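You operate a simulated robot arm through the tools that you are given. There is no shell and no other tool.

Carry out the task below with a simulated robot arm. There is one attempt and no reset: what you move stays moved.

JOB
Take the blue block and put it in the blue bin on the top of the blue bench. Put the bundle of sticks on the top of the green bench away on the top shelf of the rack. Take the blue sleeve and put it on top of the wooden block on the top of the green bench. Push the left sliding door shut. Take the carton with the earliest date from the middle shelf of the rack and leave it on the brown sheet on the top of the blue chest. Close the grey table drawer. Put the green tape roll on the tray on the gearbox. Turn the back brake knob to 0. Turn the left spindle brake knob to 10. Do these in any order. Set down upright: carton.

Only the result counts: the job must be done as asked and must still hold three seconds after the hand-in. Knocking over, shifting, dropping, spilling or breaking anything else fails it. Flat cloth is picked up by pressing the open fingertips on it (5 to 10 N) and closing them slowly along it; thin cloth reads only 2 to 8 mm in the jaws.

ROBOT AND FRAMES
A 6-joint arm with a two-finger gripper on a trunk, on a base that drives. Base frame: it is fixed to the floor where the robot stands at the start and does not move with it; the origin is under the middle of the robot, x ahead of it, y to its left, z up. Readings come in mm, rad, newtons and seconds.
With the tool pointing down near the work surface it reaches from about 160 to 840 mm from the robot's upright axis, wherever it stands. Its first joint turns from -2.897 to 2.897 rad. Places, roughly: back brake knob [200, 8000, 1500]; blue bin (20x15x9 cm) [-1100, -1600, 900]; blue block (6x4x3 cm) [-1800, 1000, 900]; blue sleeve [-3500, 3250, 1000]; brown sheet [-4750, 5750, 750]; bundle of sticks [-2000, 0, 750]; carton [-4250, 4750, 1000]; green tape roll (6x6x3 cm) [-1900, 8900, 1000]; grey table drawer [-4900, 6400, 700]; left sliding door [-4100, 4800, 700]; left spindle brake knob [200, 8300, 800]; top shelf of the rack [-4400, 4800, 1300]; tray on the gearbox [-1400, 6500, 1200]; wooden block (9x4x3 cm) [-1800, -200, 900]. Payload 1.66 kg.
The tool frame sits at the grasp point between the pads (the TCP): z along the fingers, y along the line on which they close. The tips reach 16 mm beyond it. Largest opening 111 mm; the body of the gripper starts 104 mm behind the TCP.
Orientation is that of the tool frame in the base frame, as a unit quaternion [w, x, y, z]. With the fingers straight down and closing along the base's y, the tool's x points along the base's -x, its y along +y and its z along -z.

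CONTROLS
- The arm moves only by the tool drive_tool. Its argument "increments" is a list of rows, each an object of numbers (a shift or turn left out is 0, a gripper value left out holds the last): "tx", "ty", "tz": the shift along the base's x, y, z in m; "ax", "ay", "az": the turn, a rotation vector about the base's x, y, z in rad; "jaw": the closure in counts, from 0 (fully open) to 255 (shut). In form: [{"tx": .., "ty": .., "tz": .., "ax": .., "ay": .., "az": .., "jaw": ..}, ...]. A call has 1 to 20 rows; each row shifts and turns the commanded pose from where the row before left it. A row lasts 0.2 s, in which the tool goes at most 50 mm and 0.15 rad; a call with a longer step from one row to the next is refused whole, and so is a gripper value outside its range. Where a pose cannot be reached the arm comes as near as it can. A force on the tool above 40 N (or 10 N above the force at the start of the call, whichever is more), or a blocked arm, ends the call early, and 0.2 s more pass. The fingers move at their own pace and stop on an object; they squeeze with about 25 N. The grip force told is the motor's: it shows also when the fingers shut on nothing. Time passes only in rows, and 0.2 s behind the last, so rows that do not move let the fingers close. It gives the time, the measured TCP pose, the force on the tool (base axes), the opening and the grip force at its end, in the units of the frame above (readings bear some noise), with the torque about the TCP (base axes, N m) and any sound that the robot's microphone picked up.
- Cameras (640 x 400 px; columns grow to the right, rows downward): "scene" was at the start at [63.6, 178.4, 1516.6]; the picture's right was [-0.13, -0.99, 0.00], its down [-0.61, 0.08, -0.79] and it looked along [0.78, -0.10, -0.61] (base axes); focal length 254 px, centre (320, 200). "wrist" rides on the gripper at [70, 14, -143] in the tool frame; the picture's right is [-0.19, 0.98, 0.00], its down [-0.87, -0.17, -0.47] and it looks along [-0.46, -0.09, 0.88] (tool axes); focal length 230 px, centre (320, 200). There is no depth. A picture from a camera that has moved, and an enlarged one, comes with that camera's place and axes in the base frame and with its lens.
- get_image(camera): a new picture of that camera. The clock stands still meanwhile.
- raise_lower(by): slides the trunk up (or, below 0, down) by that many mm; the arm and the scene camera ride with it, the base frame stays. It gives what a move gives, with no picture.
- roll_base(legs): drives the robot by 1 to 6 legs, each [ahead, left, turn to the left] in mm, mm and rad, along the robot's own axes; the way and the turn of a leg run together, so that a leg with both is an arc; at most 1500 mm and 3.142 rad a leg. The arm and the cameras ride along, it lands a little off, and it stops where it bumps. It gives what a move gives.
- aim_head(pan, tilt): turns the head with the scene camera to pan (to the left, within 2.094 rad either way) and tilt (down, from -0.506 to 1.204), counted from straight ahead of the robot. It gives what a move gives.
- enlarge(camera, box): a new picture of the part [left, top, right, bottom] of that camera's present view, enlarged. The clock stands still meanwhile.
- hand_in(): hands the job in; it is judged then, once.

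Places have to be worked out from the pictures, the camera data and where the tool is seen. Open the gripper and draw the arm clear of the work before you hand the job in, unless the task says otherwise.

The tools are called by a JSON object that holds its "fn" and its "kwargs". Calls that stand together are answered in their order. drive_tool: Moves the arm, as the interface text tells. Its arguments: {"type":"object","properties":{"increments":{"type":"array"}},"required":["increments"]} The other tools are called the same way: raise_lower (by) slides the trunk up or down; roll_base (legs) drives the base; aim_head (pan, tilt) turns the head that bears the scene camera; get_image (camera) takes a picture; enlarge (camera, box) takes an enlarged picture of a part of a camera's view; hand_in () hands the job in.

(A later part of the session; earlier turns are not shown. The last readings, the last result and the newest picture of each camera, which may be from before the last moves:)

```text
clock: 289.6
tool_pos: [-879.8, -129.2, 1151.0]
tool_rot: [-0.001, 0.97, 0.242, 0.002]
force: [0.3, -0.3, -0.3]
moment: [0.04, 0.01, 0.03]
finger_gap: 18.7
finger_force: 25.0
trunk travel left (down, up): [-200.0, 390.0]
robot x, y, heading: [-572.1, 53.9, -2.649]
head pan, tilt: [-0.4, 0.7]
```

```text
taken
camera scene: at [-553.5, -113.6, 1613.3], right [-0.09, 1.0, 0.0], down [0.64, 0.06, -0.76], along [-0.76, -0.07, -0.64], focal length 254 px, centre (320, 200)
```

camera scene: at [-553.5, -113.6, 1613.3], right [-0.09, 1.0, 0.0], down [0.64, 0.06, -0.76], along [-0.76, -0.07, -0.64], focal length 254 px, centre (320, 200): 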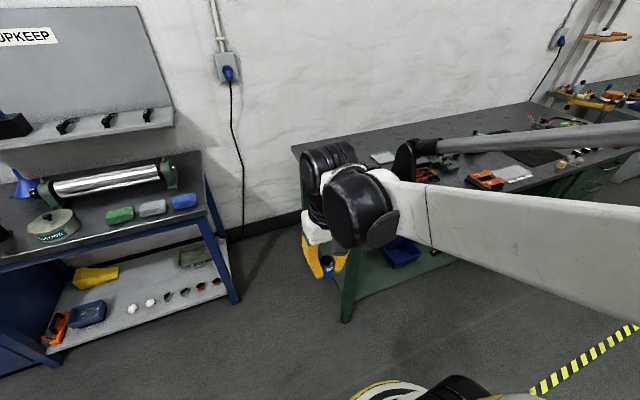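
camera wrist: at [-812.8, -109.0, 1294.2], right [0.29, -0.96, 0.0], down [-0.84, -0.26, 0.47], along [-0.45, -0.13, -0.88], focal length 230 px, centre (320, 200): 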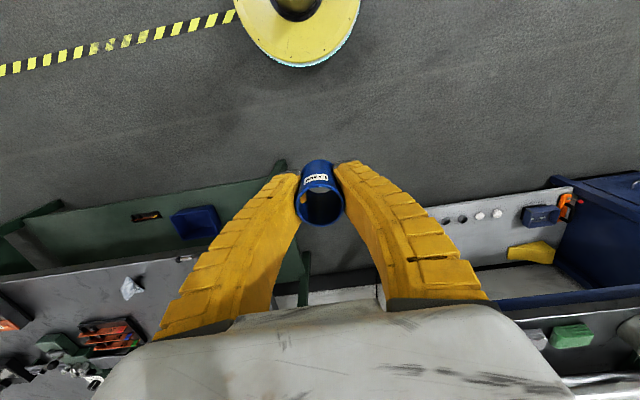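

The sleeve is steady. I straighten the heading and drive into the gap beside the green bench.

{"fn": "roll_base", "kwargs": {"legs": [[0, 15, 0.031], [720, 0, 0]]}}

{"fn": "aim_head", "kwargs": {"pan": -0.5, "tilt": 0.8}}

{"fn": "get_image", "kwargs": {"camera": "scene"}}

```text
clock: 293.8
tool_pos: [-1477.9, -508.4, 1150.7]
tool_rot: [-0.001, 0.966, 0.259, 0.001]
force: [0.1, -0.3, 0.1]
moment: [0.03, 0.02, -0.02]
finger_gap: 18.3
finger_force: 24.7
trunk travel left (down, up): [-200.0, 390.0]
robot x, y, heading: [-1178.3, -313.8, -2.611]
head pan, tilt: [-0.4, 0.7]
```

```text
clock: 294.5
tool_pos: [-1477.5, -509.0, 1151.8]
tool_rot: [-0.002, 0.966, 0.259, 0.001]
force: [0.8, -0.3, -0.8]
moment: [0.01, -0.03, -0.03]
finger_gap: 18.3
finger_force: 25.5
trunk travel left (down, up): [-200.0, 390.0]
robot x, y, heading: [-1176.6, -314.4, -2.612]
head pan, tilt: [-0.499, 0.799]
```

```text
taken
camera scene: at [-1148.8, -472.2, 1605.1], right [-0.03, 1.0, 0.0], down [0.72, 0.02, -0.7], along [-0.7, -0.02, -0.72], focal length 254 px, centre (320, 200)
```

scene: 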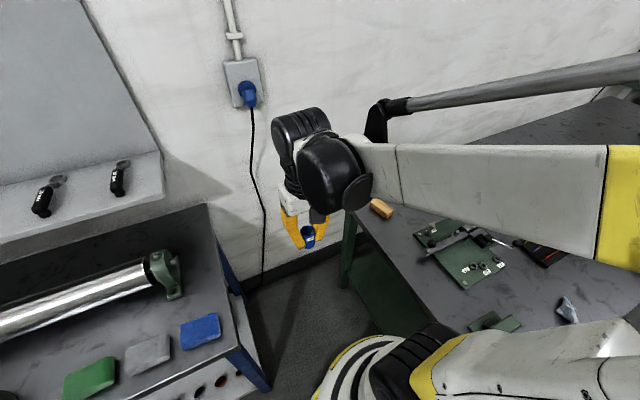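

I zoom on the wooden block to fix its place and orientation.

{"fn": "enlarge", "kwargs": {"camera": "scene", "box": [340, 180, 420, 230]}}

```text
8.00 times, centred on (380, 205) of scene
camera zoom: at [-1148.8, -472.2, 1605.1], right [-0.03, 1.0, 0.0], down [0.72, 0.02, -0.7], along [-0.7, -0.02, -0.72], focal length 2032 px, centre (-160, 160)
```

zoom: 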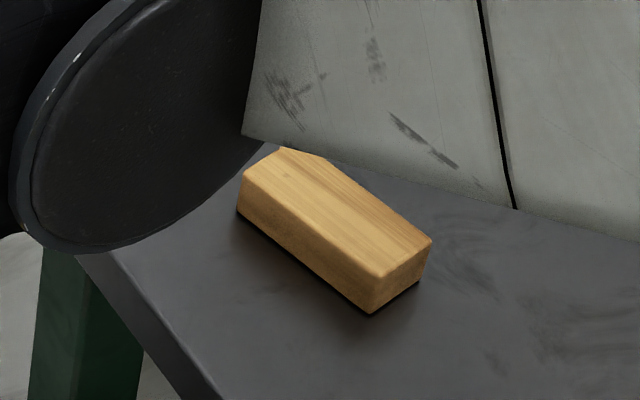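

The block's top centre is about (-1832, -251) at z≈878. I carry the sleeve above it and check with the wrist camera.

{"fn": "drive_tool", "kwargs": {"increments": [{"tx": -0.03545, "ty": 0.0258}, {"tx": -0.03545, "ty": 0.0258}, {"tx": -0.03545, "ty": 0.0258}, {"tx": -0.03545, "ty": 0.0258}, {"tx": -0.03545, "ty": 0.0258}, {"tx": -0.03545, "ty": 0.0258}, {"tx": -0.03545, "ty": 0.0258}, {"tx": -0.03545, "ty": 0.0258}, {"tx": -0.03545, "ty": 0.0258}, {"tx": -0.03545, "ty": 0.0258}, {"tz": -0.045}, {"tz": -0.045}, {}]}}

{"fn": "get_image", "kwargs": {"camera": "wrist"}}

{"fn": "get_image", "kwargs": {"camera": "scene"}}

```text
clock: 297.3
tool_pos: [-1831.3, -252.0, 1061.0]
tool_rot: [-0.001, 0.966, 0.259, 0.001]
force: [0.4, -0.2, -0.7]
moment: [0.04, 0.0, 0.01]
finger_gap: 18.5
finger_force: 24.9
trunk travel left (down, up): [-200.0, 390.0]
robot x, y, heading: [-1176.7, -314.6, -2.615]
head pan, tilt: [-0.499, 0.799]
```

```text
taken
camera wrist: at [-1766.1, -228.5, 1204.4], right [0.33, -0.94, 0.0], down [-0.83, -0.29, 0.47], along [-0.44, -0.15, -0.88], focal length 230 px, centre (320, 200)
```

wrist: 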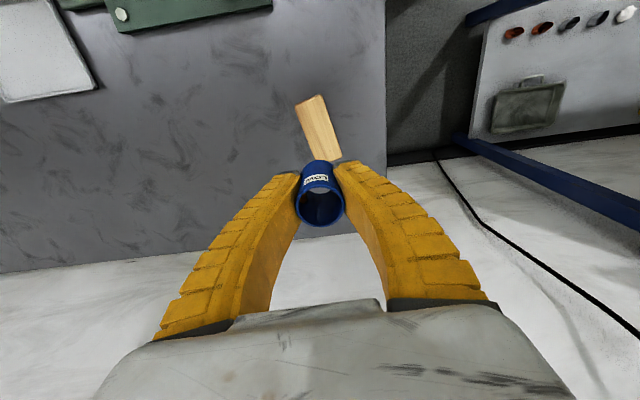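

```text
taken
camera scene: at [-1148.6, -472.1, 1605.2], right [-0.03, 1.0, 0.0], down [0.72, 0.02, -0.7], along [-0.7, -0.02, -0.72], focal length 254 px, centre (320, 200)
```

scene: 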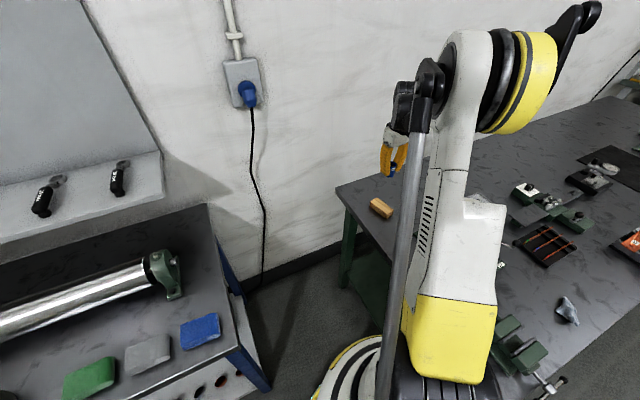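

I zoom into the wrist view for the exact block position relative to the tool axis.

{"fn": "enlarge", "kwargs": {"camera": "wrist", "box": [272, 80, 368, 140]}}

{"fn": "enlarge", "kwargs": {"camera": "wrist", "box": [272, 120, 368, 180]}}

{"fn": "enlarge", "kwargs": {"camera": "scene", "box": [340, 150, 436, 210]}}

```text
6.67 times, centred on (320, 110) of wrist
camera zoom: at [-1766.1, -228.5, 1204.4], right [0.33, -0.94, 0.0], down [-0.83, -0.29, 0.47], along [-0.44, -0.15, -0.88], focal length 1534 px, centre (320, 800)
```

zoom: 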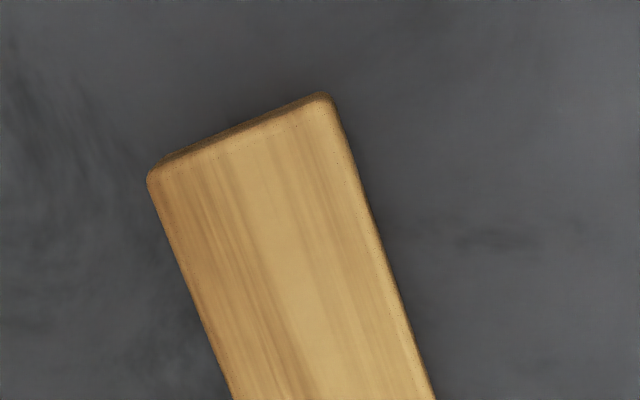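

```text
6.67 times, centred on (320, 150) of wrist
camera zoom: at [-1766.1, -228.5, 1204.4], right [0.33, -0.94, 0.0], down [-0.83, -0.29, 0.47], along [-0.44, -0.15, -0.88], focal length 1534 px, centre (320, 533)
```

zoom: 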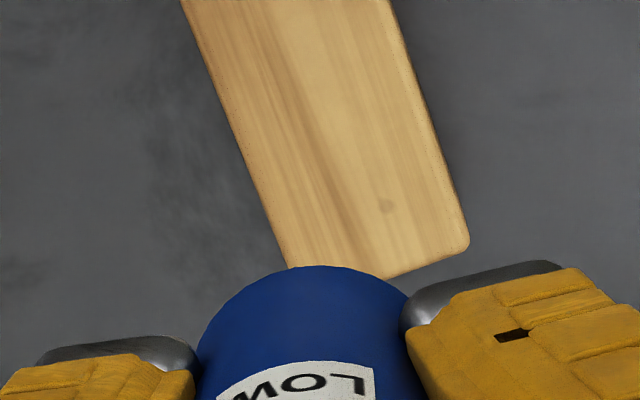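

```text
6.67 times, centred on (388, 180) of scene
camera zoom: at [-1148.6, -472.1, 1605.2], right [-0.03, 1.0, 0.0], down [0.72, 0.02, -0.7], along [-0.7, -0.02, -0.72], focal length 1693 px, centre (-133, 333)
```

zoom: 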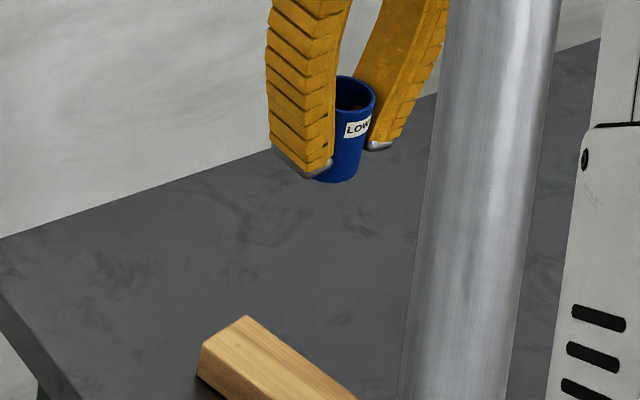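

The block centre is within 4 mm of the tool axis. I correct by 2 mm and lower to just above expected contact (TCP about 909).

{"fn": "drive_tool", "kwargs": {"increments": [{"tx": 0.0013, "ty": 0.002, "tz": -0.04}, {"tz": -0.045}, {"tz": -0.03}, {"tz": -0.015}, {}]}}

{"fn": "get_image", "kwargs": {"camera": "wrist"}}

{"fn": "enlarge", "kwargs": {"camera": "scene", "box": [340, 170, 436, 230]}}

```text
clock: 298.5
tool_pos: [-1830.2, -246.2, 932.8]
tool_rot: [-0.001, 0.966, 0.259, 0.001]
force: [0.6, -0.5, 0.0]
moment: [0.01, 0.0, -0.01]
finger_gap: 18.5
finger_force: 24.3
trunk travel left (down, up): [-200.0, 390.0]
robot x, y, heading: [-1180.7, -313.9, -2.607]
head pan, tilt: [-0.499, 0.799]
```

```text
taken
camera wrist: at [-1764.5, -225.1, 1075.4], right [0.33, -0.94, 0.0], down [-0.83, -0.29, 0.47], along [-0.44, -0.15, -0.88], focal length 230 px, centre (320, 200)
```

wrist: 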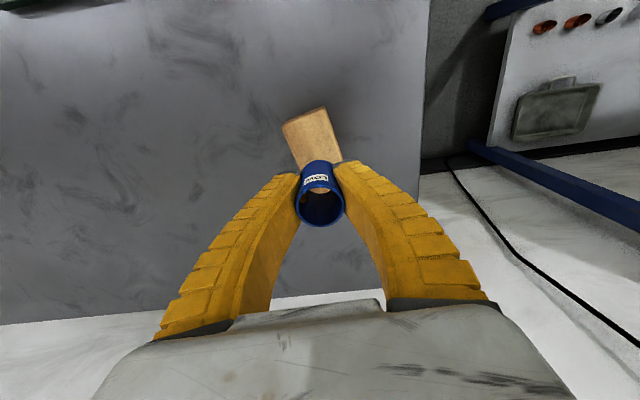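

```text
6.67 times, centred on (388, 200) of scene
camera zoom: at [-1148.7, -472.2, 1605.1], right [-0.03, 1.0, 0.0], down [0.72, 0.02, -0.7], along [-0.7, -0.02, -0.72], focal length 1693 px, centre (-133, 200)
```

zoom: 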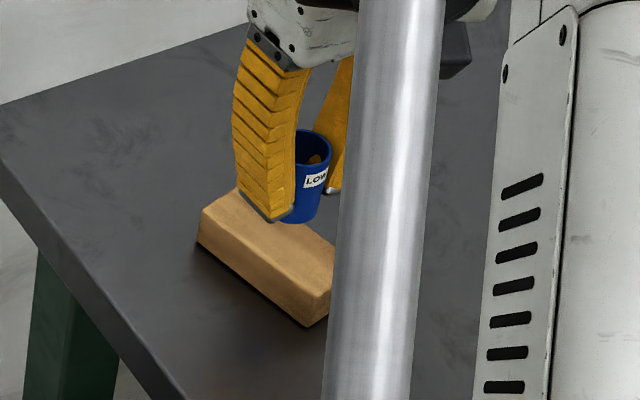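

The sleeve is over the block. I lower slowly until contact.

{"fn": "drive_tool", "kwargs": {"increments": [{"tz": -0.008}, {"tz": -0.005}, {"tz": -0.003}, {}]}}

{"fn": "drive_tool", "kwargs": {"increments": [{"tz": -0.002}, {"tz": -0.002}, {"tz": -0.002}, {}]}}

{"fn": "enlarge", "kwargs": {"camera": "scene", "box": [340, 170, 436, 230]}}

```text
clock: 299.5
tool_pos: [-1832.2, -247.6, 914.7]
tool_rot: [-0.001, 0.966, 0.26, 0.002]
force: [-0.2, -0.4, 0.3]
moment: [0.0, -0.01, 0.0]
finger_gap: 18.3
finger_force: 25.3
trunk travel left (down, up): [-200.0, 390.0]
robot x, y, heading: [-1183.0, -321.4, -2.612]
head pan, tilt: [-0.499, 0.799]
```

```text
clock: 300.5
tool_pos: [-1829.4, -247.3, 907.6]
tool_rot: [-0.002, 0.966, 0.259, 0.001]
force: [0.0, -0.4, -0.3]
moment: [0.02, 0.0, 0.01]
finger_gap: 18.6
finger_force: 25.2
trunk travel left (down, up): [-200.0, 390.0]
robot x, y, heading: [-1179.7, -317.7, -2.611]
head pan, tilt: [-0.499, 0.799]
```

```text
6.67 times, centred on (388, 200) of scene
camera zoom: at [-1148.8, -472.2, 1605.1], right [-0.03, 1.0, 0.0], down [0.72, 0.02, -0.7], along [-0.7, -0.02, -0.72], focal length 1693 px, centre (-133, 200)
```

zoom: 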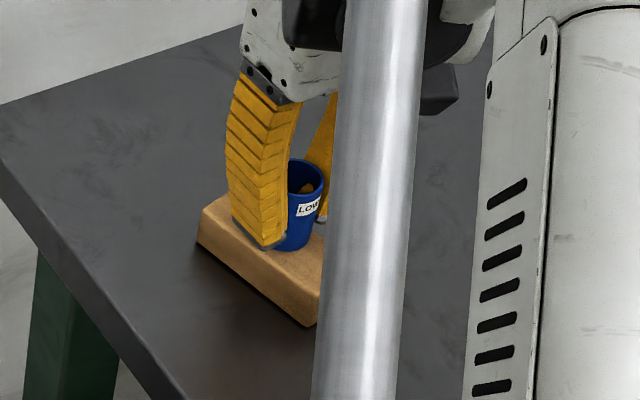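

Still no contact; I continue in 2 mm steps.

{"fn": "drive_tool", "kwargs": {"increments": [{"tz": -0.002}, {"tz": -0.002}, {"tz": -0.001}, {}]}}

```text
clock: 301.5
tool_pos: [-1831.1, -248.4, 904.8]
tool_rot: [-0.001, 0.966, 0.259, 0.001]
force: [-2.3, 2.1, 16.1]
moment: [0.04, 0.03, 0.02]
finger_gap: 19.9
finger_force: 25.2
trunk travel left (down, up): [-200.0, 390.0]
robot x, y, heading: [-1177.7, -311.8, -2.613]
head pan, tilt: [-0.499, 0.799]
```

Contact at 16 N with no moment: the sleeve stands flat on the block. I open slowly and rise.

{"fn": "drive_tool", "kwargs": {"increments": [{"tz": 0.0005, "jaw": 190}, {"jaw": 170}, {"jaw": 150}, {"jaw": 120}, {"jaw": 100}, {}]}}

{"fn": "enlarge", "kwargs": {"camera": "scene", "box": [340, 170, 436, 230]}}

{"fn": "get_image", "kwargs": {"camera": "wrist"}}

```text
clock: 302.9
tool_pos: [-1832.1, -248.3, 905.4]
tool_rot: [-0.001, 0.966, 0.259, 0.002]
force: [-0.1, 0.2, 0.3]
moment: [0.0, 0.02, -0.02]
finger_gap: 69.1
finger_force: 2.0
trunk travel left (down, up): [-200.0, 390.0]
robot x, y, heading: [-1182.3, -313.0, -2.614]
head pan, tilt: [-0.499, 0.799]
```

```text
6.67 times, centred on (388, 200) of scene
camera zoom: at [-1148.8, -472.2, 1605.1], right [-0.03, 1.0, 0.0], down [0.72, 0.02, -0.7], along [-0.7, -0.02, -0.72], focal length 1693 px, centre (-133, 200)
```

zoom: 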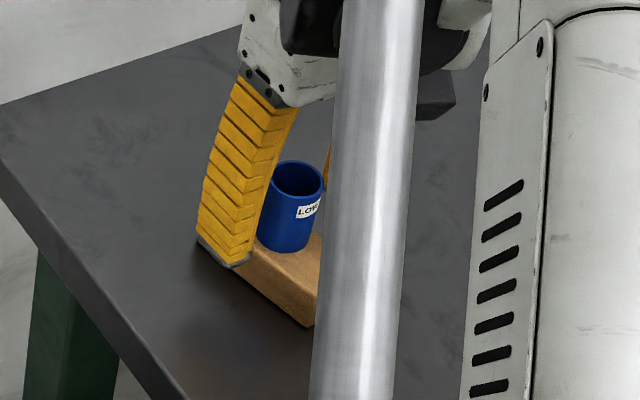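

```text
taken
camera wrist: at [-1765.4, -225.3, 1047.9], right [0.33, -0.94, 0.0], down [-0.83, -0.29, 0.47], along [-0.44, -0.15, -0.88], focal length 230 px, centre (320, 200)
```

wrist: 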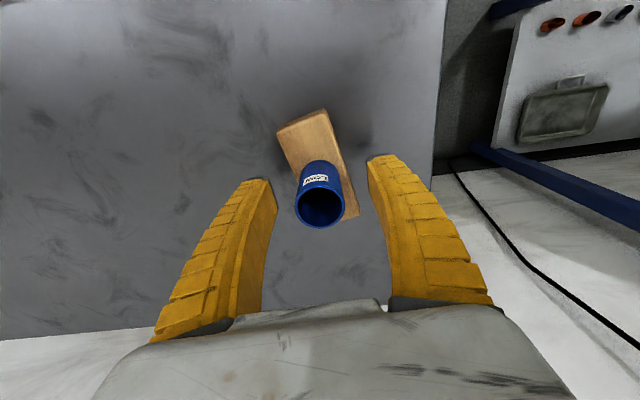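

The sleeve stands upright on the wooden block. I rise straight up and check.

{"fn": "drive_tool", "kwargs": {"increments": [{"tz": 0.02}, {"tz": 0.045}, {"tz": 0.045}, {"tz": 0.045}, {"tz": 0.045}, {"tz": 0.045}]}}

{"fn": "get_image", "kwargs": {"camera": "wrist"}}

{"fn": "enlarge", "kwargs": {"camera": "wrist", "box": [272, 80, 368, 140]}}

```text
clock: 304.3
tool_pos: [-1831.5, -250.7, 1153.9]
tool_rot: [-0.001, 0.966, 0.259, 0.001]
force: [-0.3, -0.9, -0.3]
moment: [0.01, 0.02, -0.03]
finger_gap: 69.2
finger_force: 1.0
trunk travel left (down, up): [-200.0, 390.0]
robot x, y, heading: [-1182.0, -318.3, -2.613]
head pan, tilt: [-0.499, 0.799]
```

```text
taken
camera wrist: at [-1765.3, -227.0, 1296.7], right [0.33, -0.94, 0.0], down [-0.83, -0.29, 0.47], along [-0.44, -0.15, -0.88], focal length 230 px, centre (320, 200)
```

wrist: 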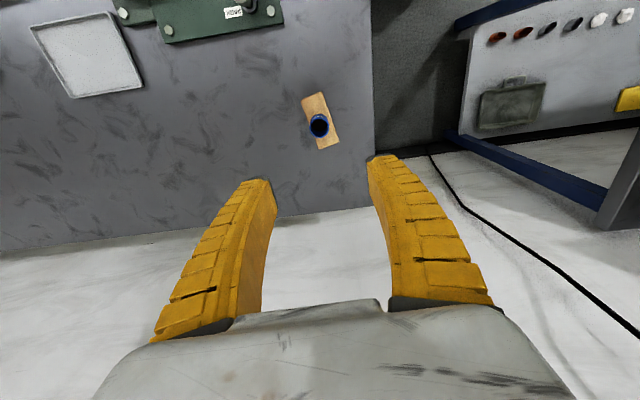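

```text
6.67 times, centred on (320, 110) of wrist
camera zoom: at [-1765.3, -227.0, 1296.7], right [0.33, -0.94, 0.0], down [-0.83, -0.29, 0.47], along [-0.44, -0.15, -0.88], focal length 1534 px, centre (320, 800)
```

zoom: 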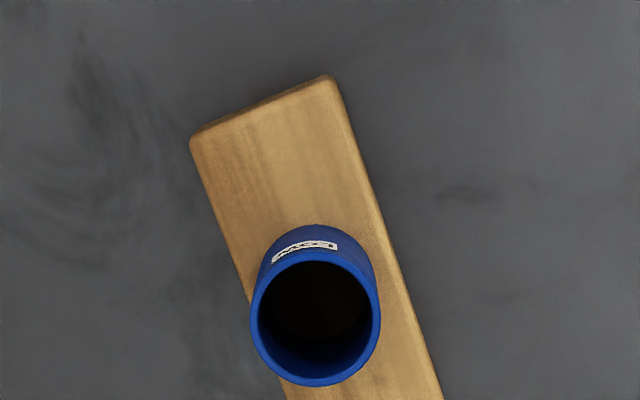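

The sleeve is centred on the block. Remaining: the tape roll and the two knobs, on the far side. I retract the arm to the front and drive back out and along the aisle.

{"fn": "drive_tool", "kwargs": {"increments": [{"tx": 0.03545, "ty": -0.0258}, {"tx": 0.03545, "ty": -0.0258}, {"tx": 0.03545, "ty": -0.0258}, {"tx": 0.03545, "ty": -0.0258}, {"tx": 0.03545, "ty": -0.0258}, {"tx": 0.03545, "ty": -0.0258}, {"tx": 0.03545, "ty": -0.0258}, {"tx": 0.03545, "ty": -0.0258}, {"tx": 0.03545, "ty": -0.0258}, {"tx": 0.03545, "ty": -0.0258}]}}

{"fn": "roll_base", "kwargs": {"legs": [[-740, 0, -0.008], [0, -1500, 0], [0, -1500, 0], [0, -1500, 0]]}}

```text
clock: 306.5
tool_pos: [-1475.2, -503.9, 1147.2]
tool_rot: [-0.002, 0.966, 0.26, 0.002]
force: [0.1, 0.1, -0.6]
moment: [-0.03, 0.04, 0.0]
finger_gap: 69.1
finger_force: 0.6
trunk travel left (down, up): [-200.0, 390.0]
robot x, y, heading: [-1178.5, -315.2, -2.617]
head pan, tilt: [-0.499, 0.799]
```

```text
clock: 331.7
tool_pos: [-3151.3, 3779.4, 1148.1]
tool_rot: [-0.001, 0.967, 0.254, 0.002]
force: [-0.8, 0.1, -0.4]
moment: [0.01, 0.01, 0.01]
finger_gap: 69.1
finger_force: 0.6
trunk travel left (down, up): [-200.0, 390.0]
robot x, y, heading: [-2849.9, 3963.9, -2.624]
head pan, tilt: [-0.499, 0.799]
```

Now I continue past the rack area to the open floor beyond the tape rack and look around.

{"fn": "roll_base", "kwargs": {"legs": [[0, 0, 0.006], [0, -1500, 0], [0, -1500, 0]]}}

{"fn": "aim_head", "kwargs": {"pan": 2.09, "tilt": 0.3}}

{"fn": "get_image", "kwargs": {"camera": "scene"}}

{"fn": "aim_head", "kwargs": {"pan": -2.09, "tilt": 0.3}}

{"fn": "get_image", "kwargs": {"camera": "scene"}}

```text
clock: 346.4
tool_pos: [-4631.2, 6362.9, 1148.2]
tool_rot: [-0.001, 0.968, 0.251, 0.002]
force: [-0.3, -0.7, 0.0]
moment: [0.03, -0.01, 0.01]
finger_gap: 69.1
finger_force: 0.2
trunk travel left (down, up): [-200.0, 390.0]
robot x, y, heading: [-4329.9, 6551.0, -2.632]
head pan, tilt: [-0.499, 0.799]
```

```text
clock: 348.7
tool_pos: [-4630.0, 6362.7, 1148.7]
tool_rot: [-0.001, 0.968, 0.252, 0.002]
force: [-0.7, 0.2, 0.0]
moment: [0.03, 0.05, 0.02]
finger_gap: 69.3
finger_force: 0.9
trunk travel left (down, up): [-200.0, 390.0]
robot x, y, heading: [-4326.7, 6544.4, -2.629]
head pan, tilt: [2.089, 0.3]
```

```text
taken
camera scene: at [-4141.7, 6342.7, 1649.5], right [-0.52, -0.86, 0.0], down [-0.25, 0.15, -0.96], along [0.82, -0.49, -0.3], focal length 254 px, centre (320, 200)
```

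scene: 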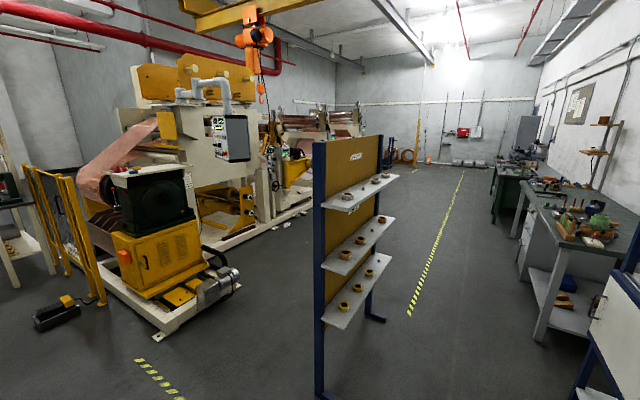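

```text
clock: 352.1
tool_pos: [-4629.8, 6362.5, 1148.4]
tool_rot: [-0.002, 0.968, 0.251, 0.001]
force: [1.0, -0.3, -0.6]
moment: [0.0, 0.04, 0.01]
finger_gap: 69.0
finger_force: 1.0
trunk travel left (down, up): [-200.0, 390.0]
robot x, y, heading: [-4330.4, 6547.7, -2.631]
head pan, tilt: [-2.089, 0.3]
```

```text
taken
camera scene: at [-4221.1, 6484.2, 1649.5], right [1.0, -0.01, 0.0], down [0.0, -0.3, -0.96], along [0.01, 0.96, -0.3], focal length 254 px, centre (320, 200)
```

scene: 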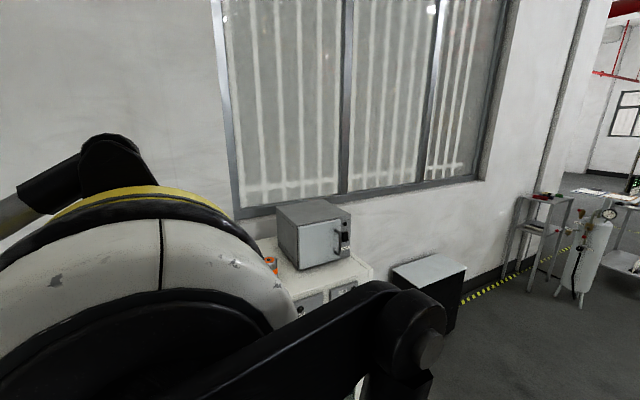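

I turn the robot around to face the far side of the hall and drive ahead across the open floor.

{"fn": "roll_base", "kwargs": {"legs": [[0, 0, -3.12], [900, 0, 0]]}}

{"fn": "aim_head", "kwargs": {"pan": 0.3, "tilt": 0.35}}

{"fn": "get_image", "kwargs": {"camera": "scene"}}

{"fn": "aim_head", "kwargs": {"pan": 1.1, "tilt": 0.35}}

{"fn": "get_image", "kwargs": {"camera": "scene"}}

```text
clock: 364.1
tool_pos: [-3265.1, 7200.5, 1148.9]
tool_rot: [-0.002, -0.265, 0.964, -0.002]
force: [-0.8, 0.0, -0.5]
moment: [-0.02, 0.03, 0.03]
finger_gap: 69.1
finger_force: 0.7
trunk travel left (down, up): [-200.0, 390.0]
robot x, y, heading: [-3558.9, 7008.5, 0.537]
head pan, tilt: [-2.089, 0.3]
```

```text
clock: 366.3
tool_pos: [-3265.9, 7202.3, 1148.6]
tool_rot: [-0.002, -0.264, 0.965, -0.001]
force: [-0.2, 0.7, 0.4]
moment: [0.0, 0.0, 0.02]
finger_gap: 69.1
finger_force: 1.2
trunk travel left (down, up): [-200.0, 390.0]
robot x, y, heading: [-3556.3, 7013.6, 0.539]
head pan, tilt: [0.3, 0.351]
```

```text
taken
camera scene: at [-3614.6, 7231.3, 1644.7], right [0.74, -0.67, 0.0], down [-0.23, -0.26, -0.94], along [0.63, 0.7, -0.34], focal length 254 px, centre (320, 200)
```

scene: 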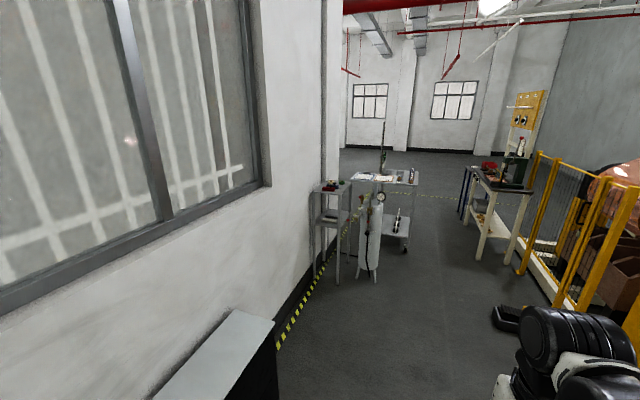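

```text
clock: 367.4
tool_pos: [-3265.1, 7202.9, 1148.5]
tool_rot: [-0.001, -0.264, 0.965, -0.001]
force: [1.1, -0.3, 0.0]
moment: [0.02, 0.02, 0.04]
finger_gap: 69.1
finger_force: 1.9
trunk travel left (down, up): [-200.0, 390.0]
robot x, y, heading: [-3561.9, 7009.0, 0.539]
head pan, tilt: [1.1, 0.351]
```

```text
taken
camera scene: at [-3683.0, 7255.1, 1644.7], right [1.0, 0.07, 0.0], down [0.02, -0.34, -0.94], along [-0.06, 0.94, -0.34], focal length 254 px, centre (320, 200)
```

scene: 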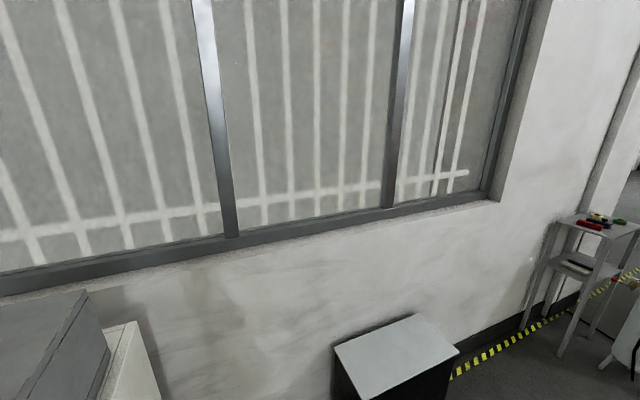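

The tape roll should be on the small stand near pixel (335,185). I zoom in there.

{"fn": "aim_head", "kwargs": {"pan": 0.3, "tilt": 0.35}}

{"fn": "enlarge", "kwargs": {"camera": "scene", "box": [300, 160, 428, 240]}}

{"fn": "enlarge", "kwargs": {"camera": "scene", "box": [420, 80, 640, 218]}}

```text
clock: 368.5
tool_pos: [-3264.3, 7200.7, 1149.4]
tool_rot: [-0.002, -0.263, 0.965, -0.001]
force: [-1.3, -0.6, -1.6]
moment: [0.0, 0.02, 0.01]
finger_gap: 69.0
finger_force: 1.6
trunk travel left (down, up): [-200.0, 390.0]
robot x, y, heading: [-3559.6, 7008.3, 0.542]
head pan, tilt: [0.3, 0.351]
```

```text
5.00 times, centred on (364, 200) of scene
camera zoom: at [-3614.7, 7231.4, 1644.7], right [0.74, -0.67, 0.0], down [-0.23, -0.26, -0.94], along [0.63, 0.7, -0.34], focal length 1270 px, centre (100, 200)
```

zoom: 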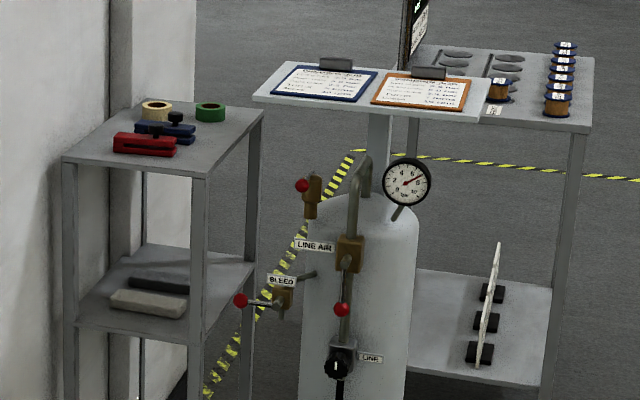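

```text
2.90 times, centred on (530, 149) of scene
camera zoom: at [-3614.7, 7231.4, 1644.7], right [0.74, -0.67, 0.0], down [-0.23, -0.26, -0.94], along [0.63, 0.7, -0.34], focal length 736 px, centre (-289, 348)
```

zoom: 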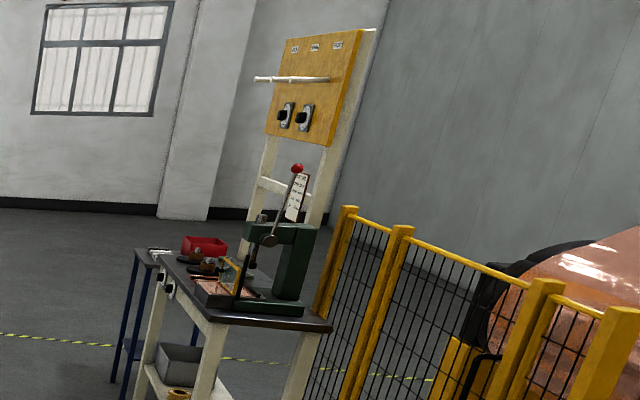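

The green roll is on the small stand's far right corner, near (-1885, 8840). I'll approach the stand from its near end; I drive ahead and then left.

{"fn": "roll_base", "kwargs": {"legs": [[0, 0, -0.017], [1400, 0, 0], [0, 450, 0]]}}

{"fn": "aim_head", "kwargs": {"pan": -0.1, "tilt": 0.6}}

{"fn": "get_image", "kwargs": {"camera": "scene"}}

```text
clock: 378.1
tool_pos: [-2273.5, 8282.8, 1147.7]
tool_rot: [-0.001, -0.252, 0.968, -0.001]
force: [0.9, 0.6, 0.3]
moment: [-0.02, 0.0, -0.01]
finger_gap: 69.2
finger_force: 1.0
trunk travel left (down, up): [-200.0, 390.0]
robot x, y, heading: [-2574.2, 8099.6, 0.514]
head pan, tilt: [0.3, 0.351]
```

```text
clock: 379.0
tool_pos: [-2273.2, 8281.3, 1148.1]
tool_rot: [-0.001, -0.251, 0.968, -0.002]
force: [0.1, -0.2, 0.2]
moment: [0.03, -0.04, -0.06]
finger_gap: 69.1
finger_force: 2.1
trunk travel left (down, up): [-200.0, 390.0]
robot x, y, heading: [-2571.2, 8100.3, 0.514]
head pan, tilt: [-0.099, 0.6]
```

```text
taken
camera scene: at [-2605.1, 8287.3, 1622.0], right [0.4, -0.92, 0.0], down [-0.52, -0.23, -0.83], along [0.76, 0.33, -0.56], focal length 254 px, centre (320, 200)
```

scene: 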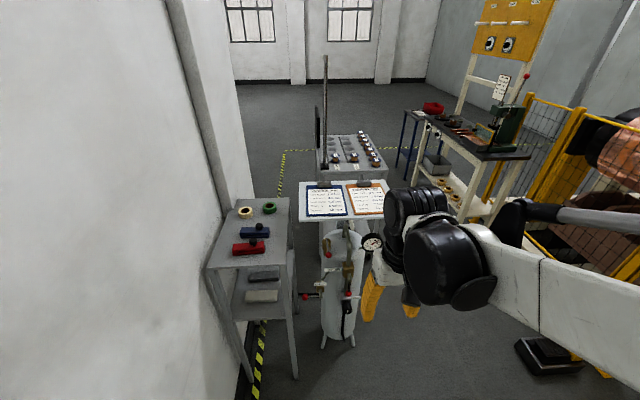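

Triangulated: the green roll is at about (-1860, 8866), z≈953. I drive up to the near end of the stand.

{"fn": "roll_base", "kwargs": {"legs": [[0, 140, 0.01], [340, 0, 0]]}}

{"fn": "aim_head", "kwargs": {"pan": -0.1, "tilt": 0.8}}

{"fn": "get_image", "kwargs": {"camera": "scene"}}

{"fn": "get_image", "kwargs": {"camera": "wrist"}}

```text
clock: 382.2
tool_pos: [-2047.5, 8573.3, 1148.7]
tool_rot: [-0.001, -0.254, 0.967, -0.002]
force: [-0.5, -0.9, -0.1]
moment: [0.01, 0.04, 0.05]
finger_gap: 68.8
finger_force: 1.0
trunk travel left (down, up): [-200.0, 390.0]
robot x, y, heading: [-2348.3, 8390.7, 0.516]
head pan, tilt: [-0.099, 0.6]
```

```text
clock: 382.9
tool_pos: [-2047.4, 8573.2, 1147.9]
tool_rot: [-0.001, -0.253, 0.967, -0.001]
force: [-0.1, -0.1, 0.3]
moment: [0.01, 0.02, 0.0]
finger_gap: 69.3
finger_force: 1.3
trunk travel left (down, up): [-200.0, 390.0]
robot x, y, heading: [-2349.4, 8384.2, 0.518]
head pan, tilt: [-0.099, 0.799]
```

```text
taken
camera scene: at [-2386.8, 8575.2, 1605.1], right [0.4, -0.91, 0.0], down [-0.66, -0.29, -0.7], along [0.64, 0.28, -0.72], focal length 254 px, centre (320, 200)
```

scene: 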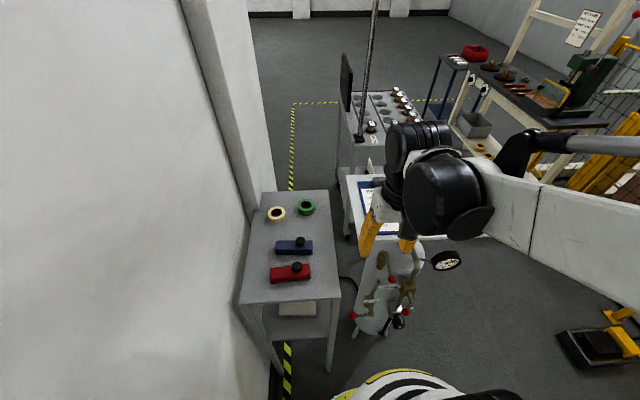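

```text
taken
camera wrist: at [-2116.6, 8550.9, 1291.5], right [-0.32, 0.95, 0.0], down [0.84, 0.28, 0.47], along [0.45, 0.15, -0.88], focal length 230 px, centre (320, 200)
```

wrist: 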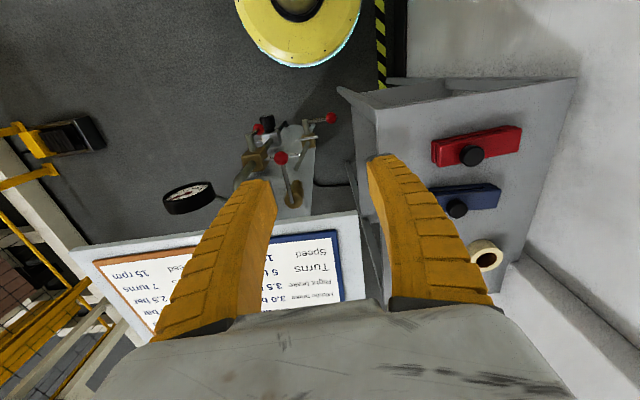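

The roll is confirmed near (-1857, 8862). I zoom in for detail before moving the gripper over.

{"fn": "enlarge", "kwargs": {"camera": "scene", "box": [245, 175, 357, 245]}}

```text
5.71 times, centred on (301, 210) of scene
camera zoom: at [-2386.8, 8575.2, 1605.1], right [0.4, -0.91, 0.0], down [-0.66, -0.29, -0.7], along [0.64, 0.28, -0.72], focal length 1451 px, centre (429, 143)
```

zoom: 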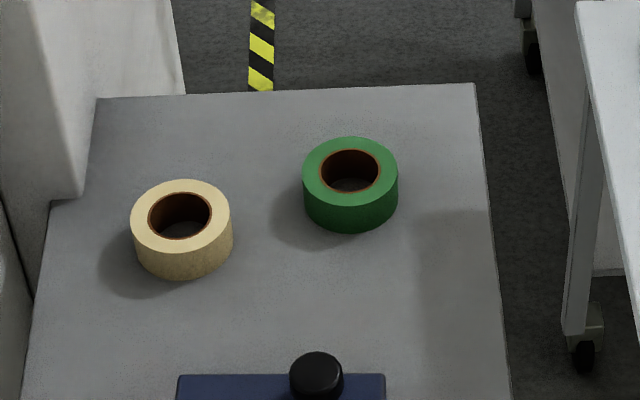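

The roll's centre is about (-1858, 8863) and the beige roll is about 104 mm to its left, so I set the jaws to 86 mm, closing across the stand, and move above it.

{"fn": "drive_tool", "kwargs": {"increments": [{"tx": 0.02368, "ty": 0.03623, "jaw": 60}, {"tx": 0.02368, "ty": 0.03623}, {"tx": 0.02368, "ty": 0.03623}, {"tx": 0.02368, "ty": 0.03623}, {"tx": 0.02368, "ty": 0.03623}, {"tx": 0.02368, "ty": 0.03623}, {"tx": 0.02368, "ty": 0.03623}, {"tx": 0.02368, "ty": 0.03623}, {"tz": -0.045}, {"tz": -0.045}, {}]}}

{"fn": "get_image", "kwargs": {"camera": "wrist"}}

{"fn": "enlarge", "kwargs": {"camera": "scene", "box": [245, 155, 373, 235]}}

```text
clock: 385.3
tool_pos: [-1859.4, 8861.9, 1059.1]
tool_rot: [-0.001, -0.255, 0.967, -0.002]
force: [0.1, 0.5, 0.5]
moment: [0.01, 0.01, 0.0]
finger_gap: 86.0
finger_force: 0.7
trunk travel left (down, up): [-200.0, 390.0]
robot x, y, heading: [-2350.9, 8386.7, 0.515]
head pan, tilt: [-0.099, 0.799]
```

```text
taken
camera wrist: at [-1927.5, 8838.7, 1202.0], right [-0.32, 0.95, 0.0], down [0.84, 0.28, 0.47], along [0.45, 0.15, -0.88], focal length 230 px, centre (320, 200)
```

wrist: 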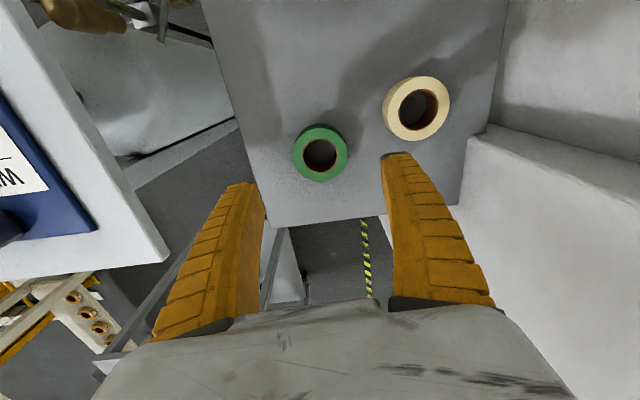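

```text
5.00 times, centred on (309, 195) of scene
camera zoom: at [-2387.0, 8575.1, 1605.2], right [0.4, -0.91, 0.0], down [-0.66, -0.29, -0.7], along [0.64, 0.28, -0.72], focal length 1270 px, centre (375, 225)
```

zoom: 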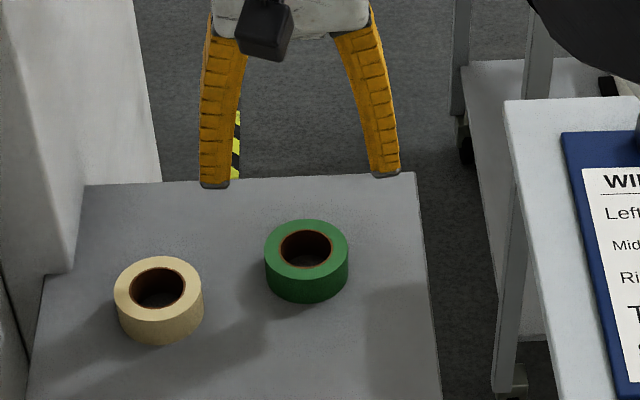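

The roll is exactly under the tool axis. I lower around it in stages.

{"fn": "drive_tool", "kwargs": {"increments": [{"tz": -0.04}, {"tz": -0.03}, {"tz": -0.018}, {}]}}

{"fn": "get_image", "kwargs": {"camera": "wrist"}}

{"fn": "enlarge", "kwargs": {"camera": "scene", "box": [245, 155, 373, 235]}}

```text
clock: 386.3
tool_pos: [-1858.4, 8862.3, 970.4]
tool_rot: [-0.001, -0.254, 0.967, -0.001]
force: [-0.5, 0.7, 0.4]
moment: [-0.01, -0.04, 0.02]
finger_gap: 85.8
finger_force: 0.8
trunk travel left (down, up): [-200.0, 390.0]
robot x, y, heading: [-2347.5, 8386.2, 0.518]
head pan, tilt: [-0.099, 0.799]
```

```text
taken
camera wrist: at [-1925.9, 8840.7, 1112.7], right [-0.32, 0.95, 0.0], down [0.84, 0.28, 0.47], along [0.45, 0.15, -0.88], focal length 230 px, centre (320, 200)
```

wrist: 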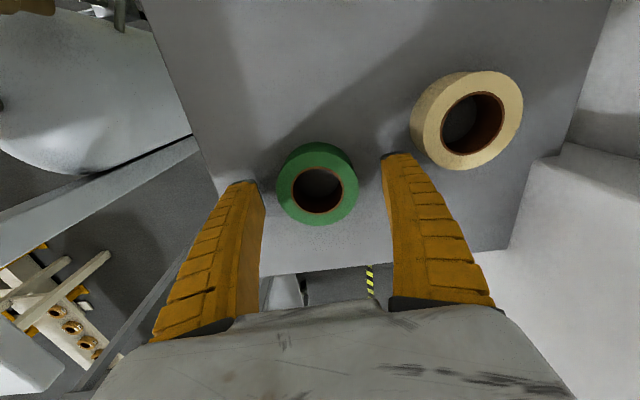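

```text
5.00 times, centred on (309, 195) of scene
camera zoom: at [-2387.0, 8575.1, 1605.1], right [0.4, -0.91, 0.0], down [-0.66, -0.29, -0.7], along [0.64, 0.28, -0.72], focal length 1270 px, centre (375, 225)
```

zoom: 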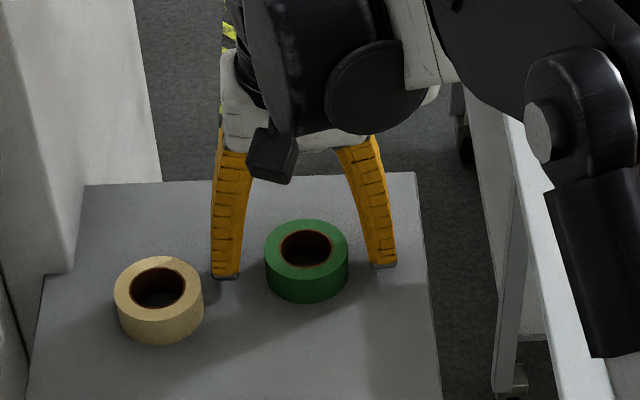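

The roll stays centred between the fingers. I lower the last 20 mm in small steps, watching for touch.

{"fn": "drive_tool", "kwargs": {"increments": [{"tz": -0.008}, {"tz": -0.006}, {"tz": -0.004}, {}]}}

{"fn": "drive_tool", "kwargs": {"increments": [{"tz": -0.002}, {"tz": -0.002}, {}]}}

{"fn": "enlarge", "kwargs": {"camera": "scene", "box": [265, 175, 361, 235]}}

```text
clock: 387.1
tool_pos: [-1858.1, 8861.5, 957.1]
tool_rot: [0.001, -0.254, 0.967, 0.001]
force: [0.0, 2.5, 40.5]
moment: [0.19, 0.06, -0.04]
finger_gap: 50.2
finger_force: 33.9
trunk travel left (down, up): [-200.0, 390.0]
robot x, y, heading: [-2346.1, 8384.3, 0.516]
head pan, tilt: [-0.099, 0.799]
stopped in row 4: the force on the tool passed its limit at 51 N (the readings are from after the stop); the commanded pose is now the measured one
```

```text
clock: 387.9
tool_pos: [-1856.9, 8862.6, 951.9]
tool_rot: [0.002, -0.253, 0.967, 0.0]
force: [-3.6, -3.6, 30.4]
moment: [-0.09, 0.03, 0.02]
finger_gap: 85.1
finger_force: 0.0
trunk travel left (down, up): [-200.0, 390.0]
robot x, y, heading: [-2346.5, 8387.1, 0.518]
head pan, tilt: [-0.099, 0.799]
```

```text
6.67 times, centred on (313, 205) of scene
camera zoom: at [-2389.4, 8572.7, 1605.5], right [0.4, -0.91, 0.0], down [-0.65, -0.29, -0.7], along [0.64, 0.28, -0.72], focal length 1693 px, centre (367, 167)
```

zoom: 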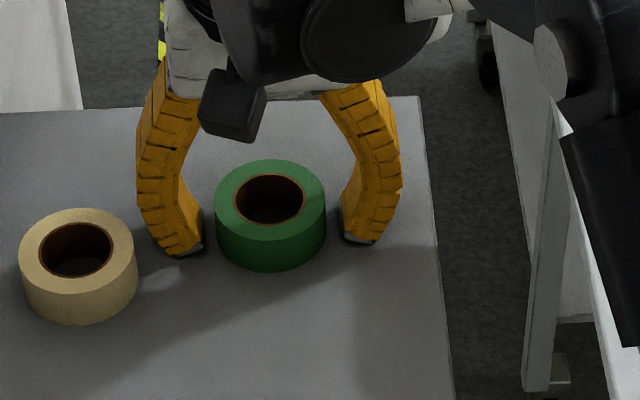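

The fingertips have touched the stand and the soft fingers are bowing, so the stand top is about z=941. I raise 9 mm at once.

{"fn": "drive_tool", "kwargs": {"increments": [{"tz": 0.005}, {"tz": 0.004}, {}]}}

{"fn": "enlarge", "kwargs": {"camera": "scene", "box": [265, 175, 361, 235]}}

```text
clock: 388.7
tool_pos: [-1856.3, 8862.4, 958.5]
tool_rot: [0.0, -0.254, 0.967, -0.001]
force: [-1.4, -0.8, 0.0]
moment: [0.0, 0.02, 0.02]
finger_gap: 86.0
finger_force: 1.1
trunk travel left (down, up): [-200.0, 390.0]
robot x, y, heading: [-2350.9, 8388.5, 0.517]
head pan, tilt: [-0.099, 0.799]
```

```text
6.67 times, centred on (313, 205) of scene
camera zoom: at [-2386.6, 8575.4, 1605.0], right [0.4, -0.91, 0.0], down [-0.66, -0.29, -0.7], along [0.64, 0.28, -0.72], focal length 1693 px, centre (367, 167)
```

zoom: 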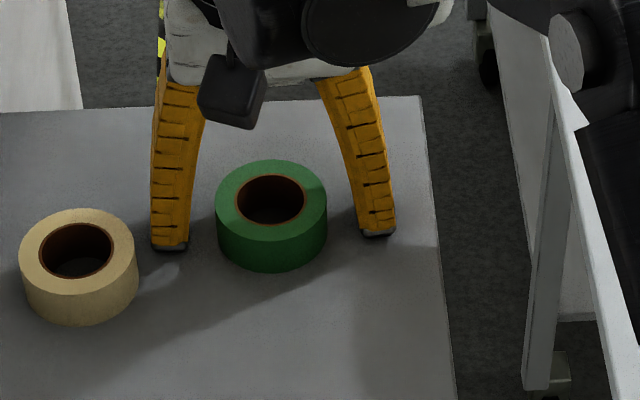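

The fingers are straight again with zero force and nothing else moved. I raise 3 mm, close on the roll and lift.

{"fn": "drive_tool", "kwargs": {"increments": [{"tz": 0.003}, {"jaw": 90}, {"jaw": 110}, {"jaw": 130}, {"jaw": 255}, {}, {}, {"tz": 0.01}, {"tz": 0.03}, {"tz": 0.04}, {"tz": 0.045}]}}

{"fn": "get_image", "kwargs": {"camera": "wrist"}}

{"fn": "get_image", "kwargs": {"camera": "scene"}}

```text
clock: 391.1
tool_pos: [-1857.4, 8864.2, 1089.1]
tool_rot: [0.0, -0.254, 0.967, -0.001]
force: [-0.8, -0.1, 0.3]
moment: [-0.02, -0.01, 0.0]
finger_gap: 51.6
finger_force: 25.0
trunk travel left (down, up): [-200.0, 390.0]
robot x, y, heading: [-2350.6, 8386.7, 0.511]
head pan, tilt: [-0.099, 0.799]
```

```text
taken
camera wrist: at [-1925.1, 8841.5, 1232.2], right [-0.32, 0.95, 0.0], down [0.84, 0.28, 0.47], along [0.45, 0.15, -0.88], focal length 230 px, centre (320, 200)
```

wrist: 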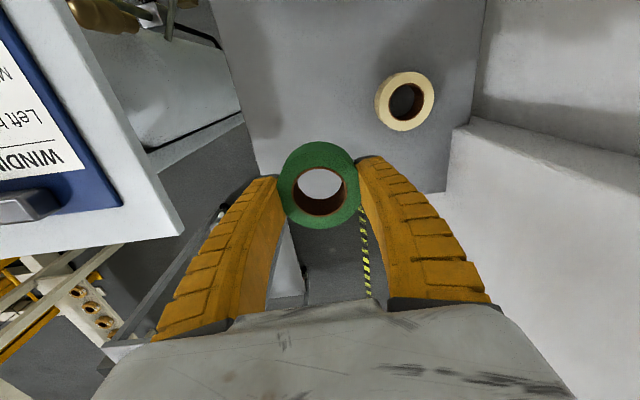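

```text
taken
camera scene: at [-2387.2, 8574.9, 1605.2], right [0.4, -0.91, 0.0], down [-0.66, -0.29, -0.7], along [0.64, 0.28, -0.72], focal length 254 px, centre (320, 200)
```

scene: 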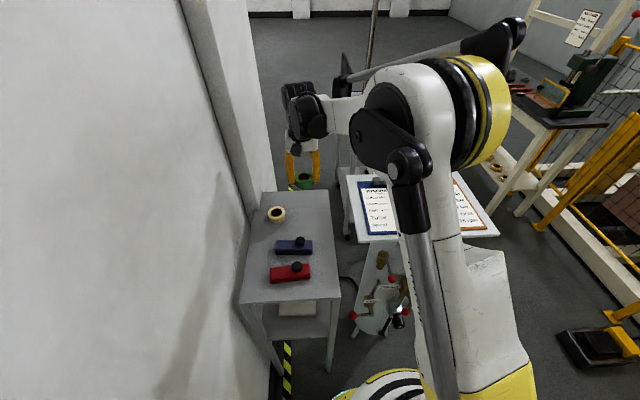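

The green roll is held. I retract the arm and drive to the right for a look at the gearbox and its tray.

{"fn": "drive_tool", "kwargs": {"increments": [{"tz": 0.045}, {"tz": 0.03}, {"tx": -0.0237, "ty": -0.0362}, {"tx": -0.0237, "ty": -0.0362}, {"tx": -0.0237, "ty": -0.0362}, {"tx": -0.0237, "ty": -0.0362}, {"tx": -0.0237, "ty": -0.0362}, {"tx": -0.0237, "ty": -0.0362}, {"tx": -0.0237, "ty": -0.0362}, {"tx": -0.0237, "ty": -0.0362}]}}

{"fn": "roll_base", "kwargs": {"legs": [[-500, 0, 0], [0, -600, 0], [0, 0, -1.2]]}}

{"fn": "aim_head", "kwargs": {"pan": 0.0, "tilt": 0.4}}

{"fn": "get_image", "kwargs": {"camera": "scene"}}

```text
clock: 393.3
tool_pos: [-2046.7, 8575.3, 1162.8]
tool_rot: [0.001, -0.253, 0.967, 0.0]
force: [-0.6, 0.5, -0.7]
moment: [0.03, -0.03, 0.0]
finger_gap: 51.0
finger_force: 25.0
trunk travel left (down, up): [-200.0, 390.0]
robot x, y, heading: [-2348.6, 8386.0, 0.518]
head pan, tilt: [-0.099, 0.799]
```

```text
clock: 402.2
tool_pos: [-2210.6, 7410.7, 1161.9]
tool_rot: [0.0, 0.338, 0.941, -0.001]
force: [0.1, 0.1, -0.6]
moment: [-0.02, -0.01, 0.03]
finger_gap: 50.4
finger_force: 25.2
trunk travel left (down, up): [-200.0, 390.0]
robot x, y, heading: [-2492.8, 7623.4, -0.686]
head pan, tilt: [-0.099, 0.799]
```

```text
clock: 403.1
tool_pos: [-2211.7, 7411.7, 1161.3]
tool_rot: [-0.001, 0.338, 0.941, -0.001]
force: [0.3, -0.1, 0.9]
moment: [0.0, 0.02, -0.02]
finger_gap: 50.5
finger_force: 25.2
trunk travel left (down, up): [-200.0, 390.0]
robot x, y, heading: [-2495.6, 7627.1, -0.683]
head pan, tilt: [0.0, 0.4]
```

```text
taken
camera scene: at [-2320.6, 7725.6, 1640.1], right [-0.63, -0.77, 0.0], down [-0.3, 0.25, -0.92], along [0.71, -0.58, -0.39], focal length 254 px, centre (320, 200)
```

scene: 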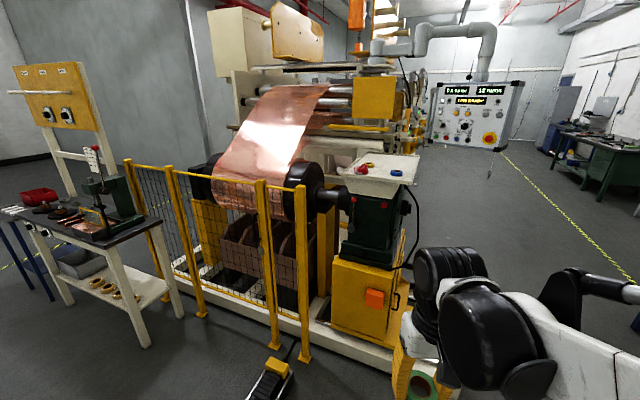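

The tray is on top of the dark-green gearbox, near (-1407, 6531, 1200). I turn to face the machine's end and approach, then look from a raised trunk.

{"fn": "roll_base", "kwargs": {"legs": [[0, 0, -0.364], [500, 280, 0]]}}

{"fn": "raise_lower", "kwargs": {"by": 200}}

{"fn": "aim_head", "kwargs": {"pan": -0.1, "tilt": 0.6}}

{"fn": "get_image", "kwargs": {"camera": "scene"}}

```text
clock: 407.4
tool_pos: [-1814.6, 7046.5, 1162.6]
tool_rot: [-0.001, 0.499, 0.867, 0.0]
force: [-0.3, -0.1, -1.0]
moment: [0.01, -0.02, 0.02]
finger_gap: 50.1
finger_force: 24.8
trunk travel left (down, up): [-200.0, 390.0]
robot x, y, heading: [-2007.0, 7348.5, -1.035]
head pan, tilt: [0.0, 0.4]
```

```text
clock: 409.6
tool_pos: [-1815.1, 7045.9, 1362.6]
tool_rot: [0.0, 0.498, 0.867, -0.001]
force: [-0.6, 0.4, -0.8]
moment: [-0.01, 0.03, 0.0]
finger_gap: 50.4
finger_force: 24.9
trunk travel left (down, up): [-400.0, 190.0]
robot x, y, heading: [-2009.0, 7345.5, -1.041]
head pan, tilt: [0.0, 0.4]
```

```text
clock: 410.3
tool_pos: [-1814.6, 7047.5, 1362.0]
tool_rot: [0.0, 0.499, 0.867, -0.001]
force: [0.8, -0.4, -0.6]
moment: [0.01, 0.0, 0.01]
finger_gap: 50.1
finger_force: 24.4
trunk travel left (down, up): [-400.0, 190.0]
robot x, y, heading: [-2007.0, 7346.9, -1.04]
head pan, tilt: [-0.099, 0.6]
```

```text
taken
camera scene: at [-1818.3, 7378.3, 1822.0], right [-0.91, -0.42, 0.0], down [-0.24, 0.51, -0.83], along [0.34, -0.75, -0.56], focal length 254 px, centre (320, 200)
```

scene: 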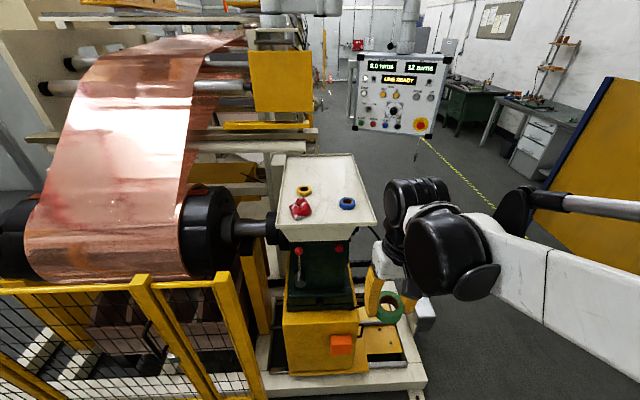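

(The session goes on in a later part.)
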